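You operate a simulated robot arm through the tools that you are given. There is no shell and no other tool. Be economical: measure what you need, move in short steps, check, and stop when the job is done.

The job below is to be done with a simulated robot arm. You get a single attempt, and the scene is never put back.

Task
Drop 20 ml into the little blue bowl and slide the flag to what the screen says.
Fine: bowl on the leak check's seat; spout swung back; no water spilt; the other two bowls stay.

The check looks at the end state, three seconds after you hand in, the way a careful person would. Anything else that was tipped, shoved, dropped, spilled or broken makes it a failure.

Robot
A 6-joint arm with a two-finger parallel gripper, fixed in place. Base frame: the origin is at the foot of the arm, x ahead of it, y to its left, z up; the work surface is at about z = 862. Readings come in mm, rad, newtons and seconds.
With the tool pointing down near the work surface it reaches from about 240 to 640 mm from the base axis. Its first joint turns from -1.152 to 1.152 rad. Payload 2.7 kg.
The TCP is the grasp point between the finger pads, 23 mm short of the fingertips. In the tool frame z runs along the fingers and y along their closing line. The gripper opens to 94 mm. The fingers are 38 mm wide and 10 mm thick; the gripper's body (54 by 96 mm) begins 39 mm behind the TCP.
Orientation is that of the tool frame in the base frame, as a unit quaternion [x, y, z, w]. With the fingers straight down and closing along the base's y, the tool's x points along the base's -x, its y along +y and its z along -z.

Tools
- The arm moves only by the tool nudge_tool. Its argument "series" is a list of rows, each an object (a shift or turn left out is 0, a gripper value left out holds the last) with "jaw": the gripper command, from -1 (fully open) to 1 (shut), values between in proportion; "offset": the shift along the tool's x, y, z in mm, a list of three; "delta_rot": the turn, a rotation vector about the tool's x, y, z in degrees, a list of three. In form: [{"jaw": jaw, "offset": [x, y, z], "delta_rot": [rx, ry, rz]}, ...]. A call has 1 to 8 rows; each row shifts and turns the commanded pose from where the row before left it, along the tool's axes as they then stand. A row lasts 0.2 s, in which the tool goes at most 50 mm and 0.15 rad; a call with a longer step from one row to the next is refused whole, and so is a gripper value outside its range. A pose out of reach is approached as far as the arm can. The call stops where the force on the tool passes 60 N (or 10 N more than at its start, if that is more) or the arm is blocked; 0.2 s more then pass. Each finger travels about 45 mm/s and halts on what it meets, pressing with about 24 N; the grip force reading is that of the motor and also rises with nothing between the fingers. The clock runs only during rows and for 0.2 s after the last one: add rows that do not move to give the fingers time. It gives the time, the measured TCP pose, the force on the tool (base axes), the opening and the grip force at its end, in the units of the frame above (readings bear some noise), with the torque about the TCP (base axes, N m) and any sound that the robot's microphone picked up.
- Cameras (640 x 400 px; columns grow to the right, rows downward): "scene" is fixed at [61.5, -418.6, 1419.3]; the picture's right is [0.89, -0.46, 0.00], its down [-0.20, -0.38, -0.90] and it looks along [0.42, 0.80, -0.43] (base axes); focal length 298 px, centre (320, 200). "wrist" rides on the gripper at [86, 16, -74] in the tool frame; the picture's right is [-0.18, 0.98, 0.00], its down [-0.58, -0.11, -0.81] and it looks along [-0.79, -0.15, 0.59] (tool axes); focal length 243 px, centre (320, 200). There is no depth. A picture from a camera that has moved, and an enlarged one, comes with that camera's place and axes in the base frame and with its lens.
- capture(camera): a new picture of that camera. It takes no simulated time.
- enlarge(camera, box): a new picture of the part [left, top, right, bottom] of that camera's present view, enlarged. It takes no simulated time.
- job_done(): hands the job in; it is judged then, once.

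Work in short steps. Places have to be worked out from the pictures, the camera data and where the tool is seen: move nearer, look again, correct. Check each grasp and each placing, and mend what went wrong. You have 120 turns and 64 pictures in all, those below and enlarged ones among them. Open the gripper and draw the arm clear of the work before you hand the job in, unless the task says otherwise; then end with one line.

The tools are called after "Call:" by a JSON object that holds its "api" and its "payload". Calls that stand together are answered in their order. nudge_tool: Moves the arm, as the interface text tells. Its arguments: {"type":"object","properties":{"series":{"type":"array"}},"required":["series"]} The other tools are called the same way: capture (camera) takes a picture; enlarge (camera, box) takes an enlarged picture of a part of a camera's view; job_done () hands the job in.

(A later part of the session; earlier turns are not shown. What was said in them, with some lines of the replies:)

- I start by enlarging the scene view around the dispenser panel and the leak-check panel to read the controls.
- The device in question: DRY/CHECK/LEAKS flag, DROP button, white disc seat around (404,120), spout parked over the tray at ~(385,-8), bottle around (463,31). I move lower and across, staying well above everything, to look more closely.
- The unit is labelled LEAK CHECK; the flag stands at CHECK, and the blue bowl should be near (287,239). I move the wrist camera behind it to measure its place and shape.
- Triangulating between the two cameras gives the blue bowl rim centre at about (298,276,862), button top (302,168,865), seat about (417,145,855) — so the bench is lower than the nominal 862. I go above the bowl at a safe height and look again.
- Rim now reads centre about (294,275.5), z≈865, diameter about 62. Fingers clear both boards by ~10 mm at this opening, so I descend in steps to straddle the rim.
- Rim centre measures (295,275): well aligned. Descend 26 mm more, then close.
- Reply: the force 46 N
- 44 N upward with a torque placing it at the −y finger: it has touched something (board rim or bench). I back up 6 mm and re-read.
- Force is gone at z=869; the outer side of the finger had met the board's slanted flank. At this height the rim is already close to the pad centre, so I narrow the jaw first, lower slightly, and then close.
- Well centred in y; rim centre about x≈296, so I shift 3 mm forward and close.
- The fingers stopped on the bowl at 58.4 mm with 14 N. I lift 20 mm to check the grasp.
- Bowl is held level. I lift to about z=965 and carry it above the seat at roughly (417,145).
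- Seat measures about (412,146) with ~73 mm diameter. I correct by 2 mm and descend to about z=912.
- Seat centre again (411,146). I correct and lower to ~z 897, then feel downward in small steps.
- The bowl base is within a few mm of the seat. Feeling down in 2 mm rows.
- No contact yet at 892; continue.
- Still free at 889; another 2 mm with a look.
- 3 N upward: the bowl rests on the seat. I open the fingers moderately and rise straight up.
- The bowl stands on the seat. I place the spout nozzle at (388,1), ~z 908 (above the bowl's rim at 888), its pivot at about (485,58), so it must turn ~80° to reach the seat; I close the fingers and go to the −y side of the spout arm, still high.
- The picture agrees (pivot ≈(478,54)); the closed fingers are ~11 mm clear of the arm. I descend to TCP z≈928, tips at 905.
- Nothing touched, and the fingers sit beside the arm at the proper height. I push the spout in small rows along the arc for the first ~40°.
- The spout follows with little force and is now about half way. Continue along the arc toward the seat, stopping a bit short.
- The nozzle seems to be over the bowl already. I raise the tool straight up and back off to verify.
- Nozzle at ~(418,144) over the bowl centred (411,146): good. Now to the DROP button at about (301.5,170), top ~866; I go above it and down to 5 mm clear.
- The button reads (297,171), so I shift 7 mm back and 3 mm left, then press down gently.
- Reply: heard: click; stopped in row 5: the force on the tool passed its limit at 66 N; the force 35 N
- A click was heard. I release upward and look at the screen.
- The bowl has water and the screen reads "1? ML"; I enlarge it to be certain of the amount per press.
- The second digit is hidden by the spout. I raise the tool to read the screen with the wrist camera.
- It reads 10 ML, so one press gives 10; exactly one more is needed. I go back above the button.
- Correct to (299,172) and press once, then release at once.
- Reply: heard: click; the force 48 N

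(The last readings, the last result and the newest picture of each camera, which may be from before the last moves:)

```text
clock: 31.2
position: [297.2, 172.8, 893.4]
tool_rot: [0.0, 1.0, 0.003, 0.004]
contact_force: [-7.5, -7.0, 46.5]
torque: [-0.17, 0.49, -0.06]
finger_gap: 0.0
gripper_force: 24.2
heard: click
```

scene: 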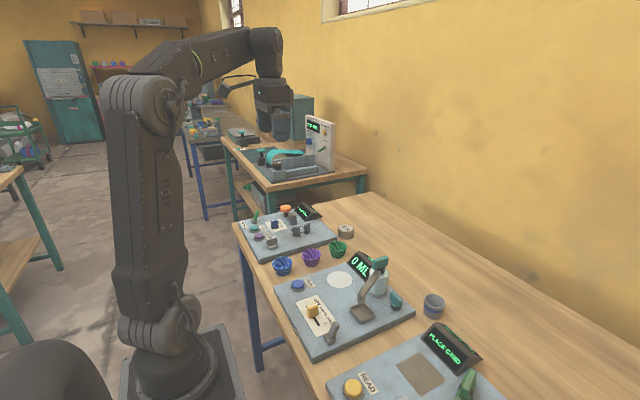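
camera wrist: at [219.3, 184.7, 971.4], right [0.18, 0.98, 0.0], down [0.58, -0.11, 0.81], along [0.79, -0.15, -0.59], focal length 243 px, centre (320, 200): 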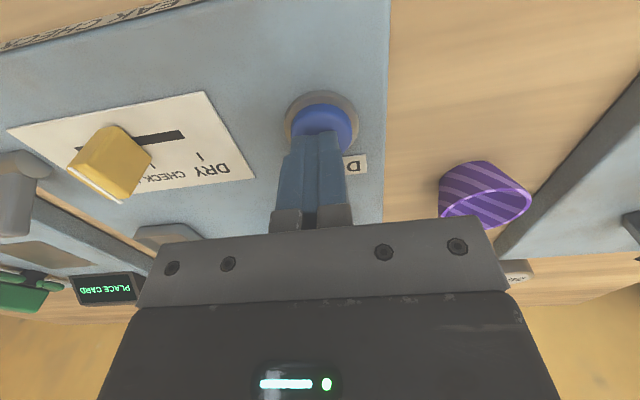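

One click heard. Now I release and rise to read the screen again.

Call:
{"api": "nudge_tool", "payload": {"series": [{"offset": [0, 0, -10]}, {"offset": [0, 0, -40]}, {"offset": [0, -15, -45]}, {"offset": [0, -25, -40]}, {"offset": [0, -25, -40]}, {"offset": [0, 0, -40]}, {"offset": [0, 0, 0]}, {"offset": [0, 0, 0]}]}}

Call:
{"api": "enlarge", "payload": {"camera": "wrist", "box": [300, 50, 460, 170]}}

```text
clock: 33.0
position: [296.2, 108.4, 1104.3]
tool_rot: [0.0, 1.0, 0.002, 0.002]
contact_force: [-0.2, 0.0, 0.0]
torque: [-0.03, 0.0, -0.02]
finger_gap: 0.0
gripper_force: 23.4
```

```text
3.33 times, centred on (380, 110) of wrist
camera zoom: at [210.5, 125.8, 1178.4], right [0.18, 0.98, 0.0], down [0.58, -0.11, 0.81], along [0.79, -0.15, -0.59], focal length 809 px, centre (120, 500)
```

zoom: 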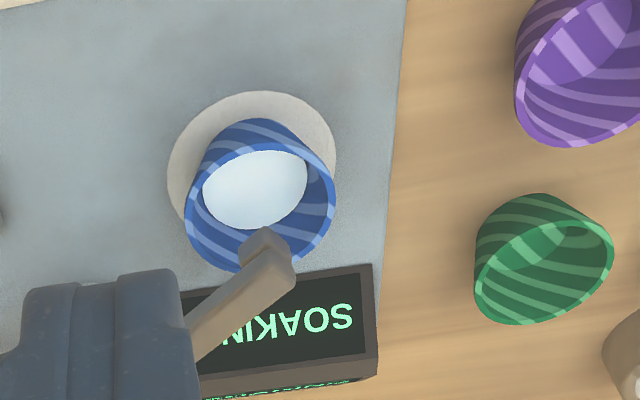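

The screen shows SOAKING after 20 ml. While waiting, I go over to the far (+x,+y) side of the spout arm, near (457,158), staying high.

Call:
{"api": "nudge_tool", "payload": {"series": [{"offset": [-33, 10, 20]}, {"offset": [-32, 10, 20]}, {"offset": [-32, 10, 20]}, {"offset": [-32, 10, 20]}, {"offset": [-32, 10, 20]}, {"offset": [0, 0, 0]}]}}

Call:
{"api": "enlarge", "payload": {"camera": "scene", "box": [290, 220, 430, 320]}}

Call:
{"api": "capture", "payload": {"camera": "wrist"}}

```text
clock: 34.4
position: [458.1, 155.7, 1005.1]
tool_rot: [0.0, 1.0, 0.002, 0.002]
contact_force: [0.4, 0.0, 1.0]
torque: [0.04, -0.02, -0.01]
finger_gap: 0.1
gripper_force: 24.5
```

```text
4.00 times, centred on (360, 270) of scene
camera zoom: at [61.5, -418.6, 1419.3], right [0.89, -0.46, 0.0], down [-0.2, -0.38, -0.9], along [0.42, 0.8, -0.43], focal length 1194 px, centre (160, -80)
```

zoom: 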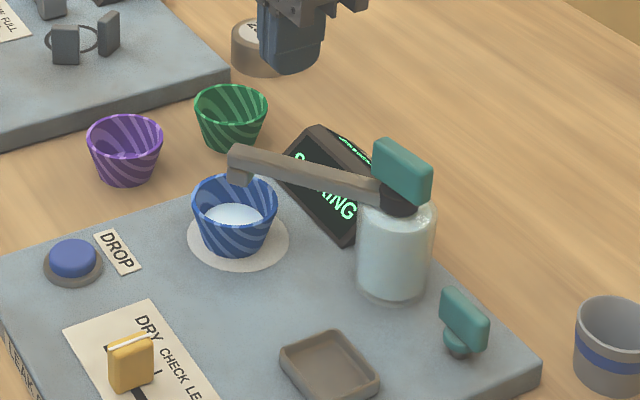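

```text
18 pictures are left
camera wrist: at [371.6, 173.1, 1079.2], right [0.18, 0.98, 0.0], down [0.58, -0.11, 0.81], along [0.79, -0.15, -0.59], focal length 243 px, centre (320, 200)
```

wrist: 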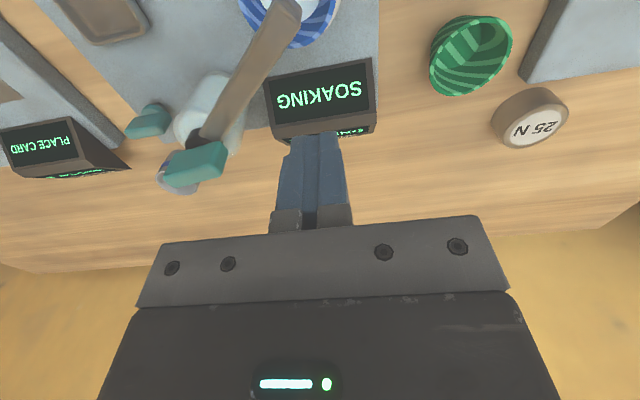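

Screen front sits at x≥490 and the fingers' near corner is ~15 mm clear of the arm. I descend to z≈930.

Call:
{"api": "nudge_tool", "payload": {"series": [{"offset": [0, 0, 30]}, {"offset": [0, 0, 30]}, {"offset": [0, 0, 15]}, {"offset": [0, 0, 0]}]}}

Call:
{"api": "enlarge", "payload": {"camera": "scene", "box": [290, 220, 430, 320]}}

```text
clock: 35.4
position: [458.6, 156.9, 930.3]
tool_rot: [0.0, 1.0, 0.001, 0.002]
contact_force: [0.0, -0.3, 0.3]
torque: [-0.06, 0.0, 0.0]
finger_gap: 0.0
gripper_force: 23.9
```

```text
4.00 times, centred on (360, 270) of scene
camera zoom: at [61.5, -418.6, 1419.3], right [0.89, -0.46, 0.0], down [-0.2, -0.38, -0.9], along [0.42, 0.8, -0.43], focal length 1194 px, centre (160, -80)
```

zoom: 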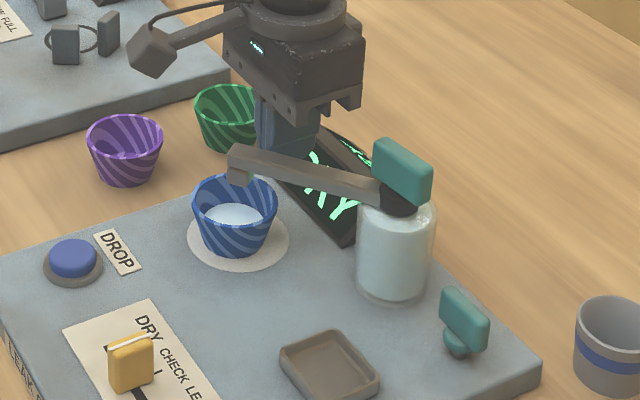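

In place behind the arm. I push it back along the arc in ~12 mm rows.

Call:
{"api": "nudge_tool", "payload": {"series": [{"offset": [8.75, -10.25, 0]}, {"offset": [8.75, -10.25, 0]}, {"offset": [8.75, -10.25, 0]}, {"offset": [8.75, -10.25, 0]}, {"offset": [3, -10, 0]}, {"offset": [3, -10, 0]}, {"offset": [3, -10, 0]}, {"offset": [0, 0, 0]}]}}

Call:
{"api": "capture", "payload": {"camera": "wrist"}}

```text
clock: 37.2
position: [413.1, 86.4, 931.1]
tool_rot: [-0.001, 1.0, 0.002, 0.002]
contact_force: [0.0, -1.3, 0.6]
torque: [-0.02, -0.01, 0.02]
finger_gap: 0.1
gripper_force: 24.3
```

```text
16 pictures are left
camera wrist: at [326.5, 102.7, 1003.9], right [0.18, 0.98, 0.0], down [0.58, -0.11, 0.81], along [0.79, -0.15, -0.59], focal length 243 px, centre (320, 200)
```

wrist: 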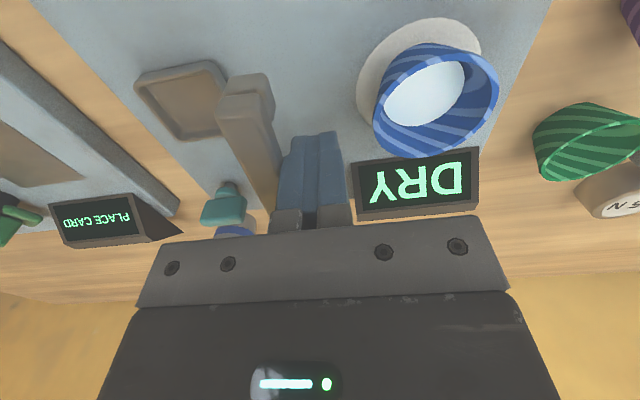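

The screen now says DRY. I go on pushing the spout back toward the tray.

Call:
{"api": "nudge_tool", "payload": {"series": [{"offset": [4, -8, 0]}, {"offset": [4, -8, 0]}, {"offset": [10.5, -6, 0]}, {"offset": [10.5, -6, 0]}, {"offset": [1, -8, 0]}, {"offset": [1, -8, 0]}, {"offset": [0, 0, 0]}]}}

Call:
{"api": "capture", "payload": {"camera": "wrist"}}

```text
clock: 38.8
position: [382.2, 41.8, 930.9]
tool_rot: [0.0, 1.0, 0.002, 0.002]
contact_force: [0.0, -0.2, 0.1]
torque: [0.01, -0.02, 0.0]
finger_gap: 0.0
gripper_force: 24.2
```

```text
15 pictures are left
camera wrist: at [296.3, 58.2, 1004.4], right [0.18, 0.98, 0.0], down [0.58, -0.11, 0.81], along [0.79, -0.15, -0.59], focal length 243 px, centre (320, 200)
```

wrist: 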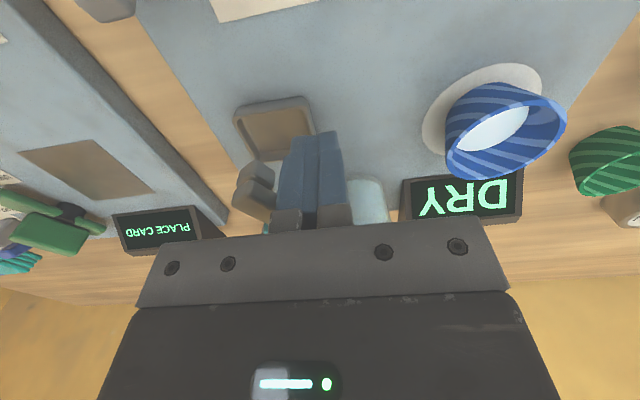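

The nozzle appears to be near (385,5), almost its original spot. I lift clear and compare with the first picture.

Call:
{"api": "nudge_tool", "payload": {"series": [{"offset": [0, 5, 0]}, {"offset": [0, 0, -40]}, {"offset": [0, 0, -40]}, {"offset": [40, 10, 0]}, {"offset": [40, 10, 0]}, {"offset": [0, 0, 0]}]}}

Call:
{"api": "enlarge", "payload": {"camera": "scene", "box": [280, 240, 440, 340]}}

```text
clock: 40.2
position: [301.9, 65.7, 1010.5]
tool_rot: [0.0, 1.0, 0.001, 0.002]
contact_force: [0.3, 0.6, -0.4]
torque: [0.03, 0.01, -0.02]
finger_gap: 0.0
gripper_force: 23.7
```

```text
4.00 times, centred on (360, 290) of scene
camera zoom: at [61.5, -418.6, 1419.3], right [0.89, -0.46, 0.0], down [-0.2, -0.38, -0.9], along [0.42, 0.8, -0.43], focal length 1194 px, centre (160, -160)
```

zoom: 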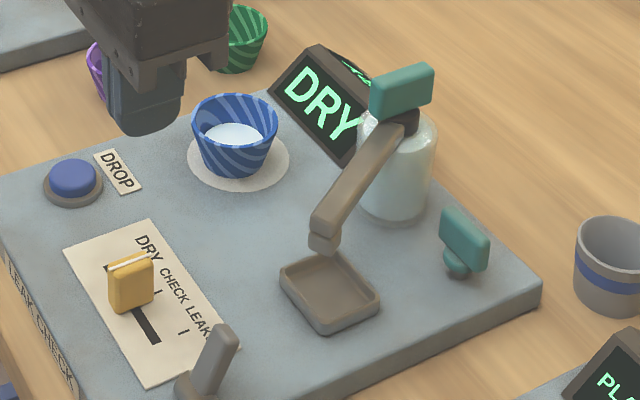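

The spout is back exactly at its first place and the screen says DRY. The flag stands at ≈(292,58), top z≈891, and the DRY tick is at y≈93; I open to ~50 mm and go above the flag.

Call:
{"api": "nudge_tool", "payload": {"series": [{"jaw": -0.06, "offset": [10, -8, 0]}, {"offset": [0, 0, 30]}, {"offset": [0, 0, 30]}, {"offset": [0, 0, 15]}, {"offset": [0, 0, 0]}, {"offset": [0, 0, 0]}]}}

Call:
{"api": "capture", "payload": {"camera": "wrist"}}

```text
clock: 41.6
position: [292.0, 57.9, 935.1]
tool_rot: [0.0, 1.0, 0.001, 0.002]
contact_force: [0.8, 0.4, -0.2]
torque: [0.02, 0.03, 0.01]
finger_gap: 49.5
gripper_force: 0.2
```

```text
13 pictures are left
camera wrist: at [205.9, 74.5, 1007.9], right [0.18, 0.98, 0.0], down [0.58, -0.11, 0.81], along [0.79, -0.15, -0.59], focal length 243 px, centre (320, 200)
```

wrist: 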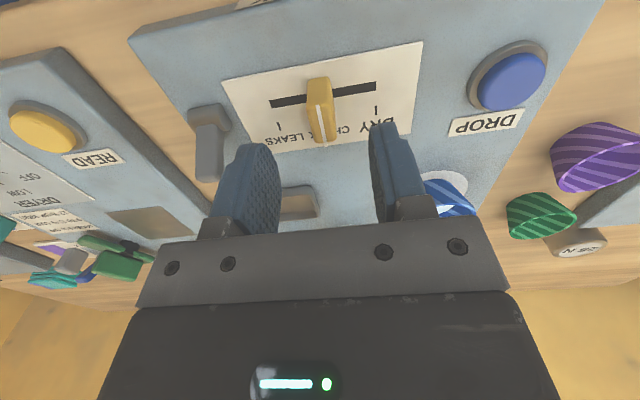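

Flag sits at y≈58.5 between ticks at 22.5 and 94; the fingers straddle it. I descend to z≈890 and close on it.

Call:
{"api": "nudge_tool", "payload": {"series": [{"offset": [0, 1, 20]}, {"offset": [0, 0, 15]}, {"offset": [0, 0, 10]}, {"offset": [0, 0, 0]}, {"jaw": 0.9}, {"jaw": 0.9}, {"jaw": 0.9}, {"jaw": 0.9}]}}

Call:
{"api": "enlarge", "payload": {"camera": "wrist", "box": [200, 60, 440, 220]}}

```text
clock: 43.4
position: [292.6, 59.2, 890.3]
tool_rot: [0.0, 1.0, 0.001, 0.002]
contact_force: [0.9, -0.3, -5.5]
torque: [-0.15, -0.16, 0.01]
finger_gap: 13.8
gripper_force: 44.6
```

```text
2.50 times, centred on (320, 140) of wrist
camera zoom: at [206.1, 75.9, 963.9], right [0.18, 0.98, 0.0], down [0.58, -0.11, 0.81], along [0.79, -0.15, -0.59], focal length 606 px, centre (320, 350)
```

zoom: 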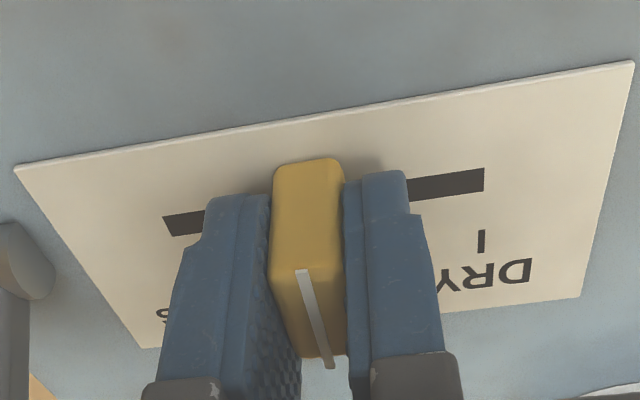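

The flag is gripped (13.8 mm). I slide it +35 mm in y in small rows.

Call:
{"api": "nudge_tool", "payload": {"series": [{"offset": [0, 7, 0]}, {"offset": [0, 7, 0]}, {"offset": [0, 7, 0]}, {"offset": [0, 7, 0]}, {"offset": [0, 7, 0]}, {"offset": [0, 0, 0]}]}}

Call:
{"api": "enlarge", "payload": {"camera": "wrist", "box": [200, 60, 440, 220]}}

```text
clock: 44.8
position: [292.5, 94.8, 889.6]
tool_rot: [-0.001, 1.0, 0.001, 0.002]
contact_force: [2.3, -15.1, 17.7]
torque: [-0.31, 0.28, 0.08]
finger_gap: 13.7
gripper_force: 44.9
```

```text
2.50 times, centred on (320, 140) of wrist
camera zoom: at [206.0, 111.1, 963.9], right [0.18, 0.98, 0.0], down [0.58, -0.11, 0.81], along [0.79, -0.15, -0.59], focal length 606 px, centre (320, 350)
```

zoom: 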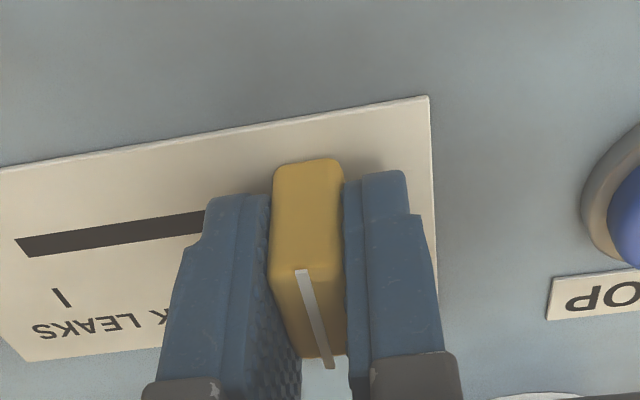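

The flag moved with the grip to y≈94.8, just at the stop. I open and rise straight up, then check everything.

Call:
{"api": "nudge_tool", "payload": {"series": [{"jaw": 0.2}, {"jaw": -0.06}, {"jaw": -0.06}, {"offset": [0, 0, 0]}, {"offset": [0, 0, -35]}, {"offset": [0, 0, -40]}, {"offset": [0, 0, -45]}, {"offset": [0, 0, 0]}]}}

Call:
{"api": "enlarge", "payload": {"camera": "wrist", "box": [200, 0, 440, 150]}}

```text
clock: 46.6
position: [291.9, 95.0, 1010.6]
tool_rot: [0.001, 1.0, 0.001, 0.002]
contact_force: [0.9, -0.3, 0.1]
torque: [-0.02, 0.03, -0.01]
finger_gap: 49.7
gripper_force: 0.0
```

```text
2.67 times, centred on (320, 75) of wrist
camera zoom: at [205.4, 110.7, 1083.5], right [0.18, 0.98, 0.0], down [0.58, -0.11, 0.81], along [0.79, -0.15, -0.59], focal length 647 px, centre (320, 533)
```

zoom: 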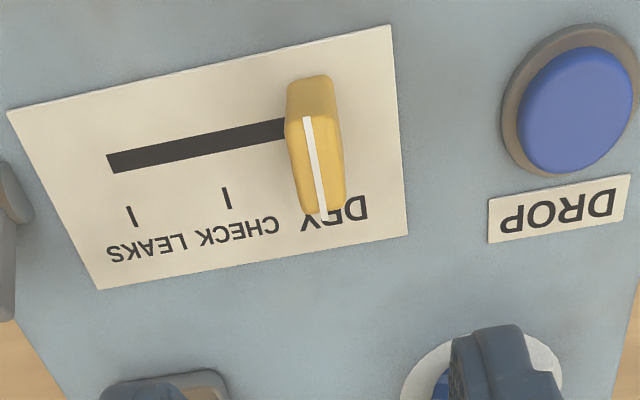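

The flag is at DRY. I open fully, draw the arm up and away toward its start area, and take a final view.

Call:
{"api": "nudge_tool", "payload": {"series": [{"jaw": -1, "offset": [0, 0, -45]}, {"offset": [0, 0, -45]}, {"offset": [0, 0, -45]}, {"offset": [0, 0, -45]}, {"offset": [0, 35, -30]}, {"offset": [0, 40, 0]}, {"offset": [0, 40, 0]}, {"offset": [0, 0, 0]}]}}

Call:
{"api": "enlarge", "payload": {"camera": "scene", "box": [250, 210, 450, 345]}}

```text
clock: 48.4
position: [293.5, 212.2, 1221.2]
tool_rot: [0.0, 1.0, 0.002, 0.002]
contact_force: [0.5, 0.3, -0.2]
torque: [0.05, 0.0, 0.02]
finger_gap: 94.1
gripper_force: 0.0
```

```text
2.96 times, centred on (350, 278) of scene
camera zoom: at [61.5, -418.6, 1419.3], right [0.89, -0.46, 0.0], down [-0.2, -0.38, -0.9], along [0.42, 0.8, -0.43], focal length 884 px, centre (231, -30)
```

zoom: 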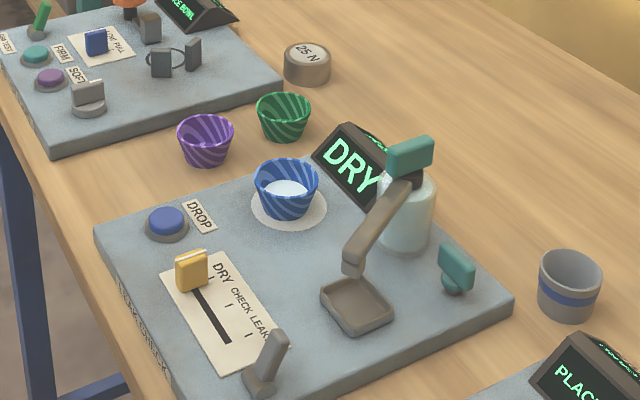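

The final view shows the bowl with its water on the seat, the spout parked over the tray, the flag at DRY, and the other bowls untouched. I hand in.

Call:
{"api": "job_done", "payload": {}}

```text
The job is handed in.
```

The blue bowl sits on the leak check's seat with 20 ml in it (two 10 ml presses). The flag is at DRY as the screen says, the spout is swung back over its tray, I saw no water spilt, and the other two bowls were not touched.
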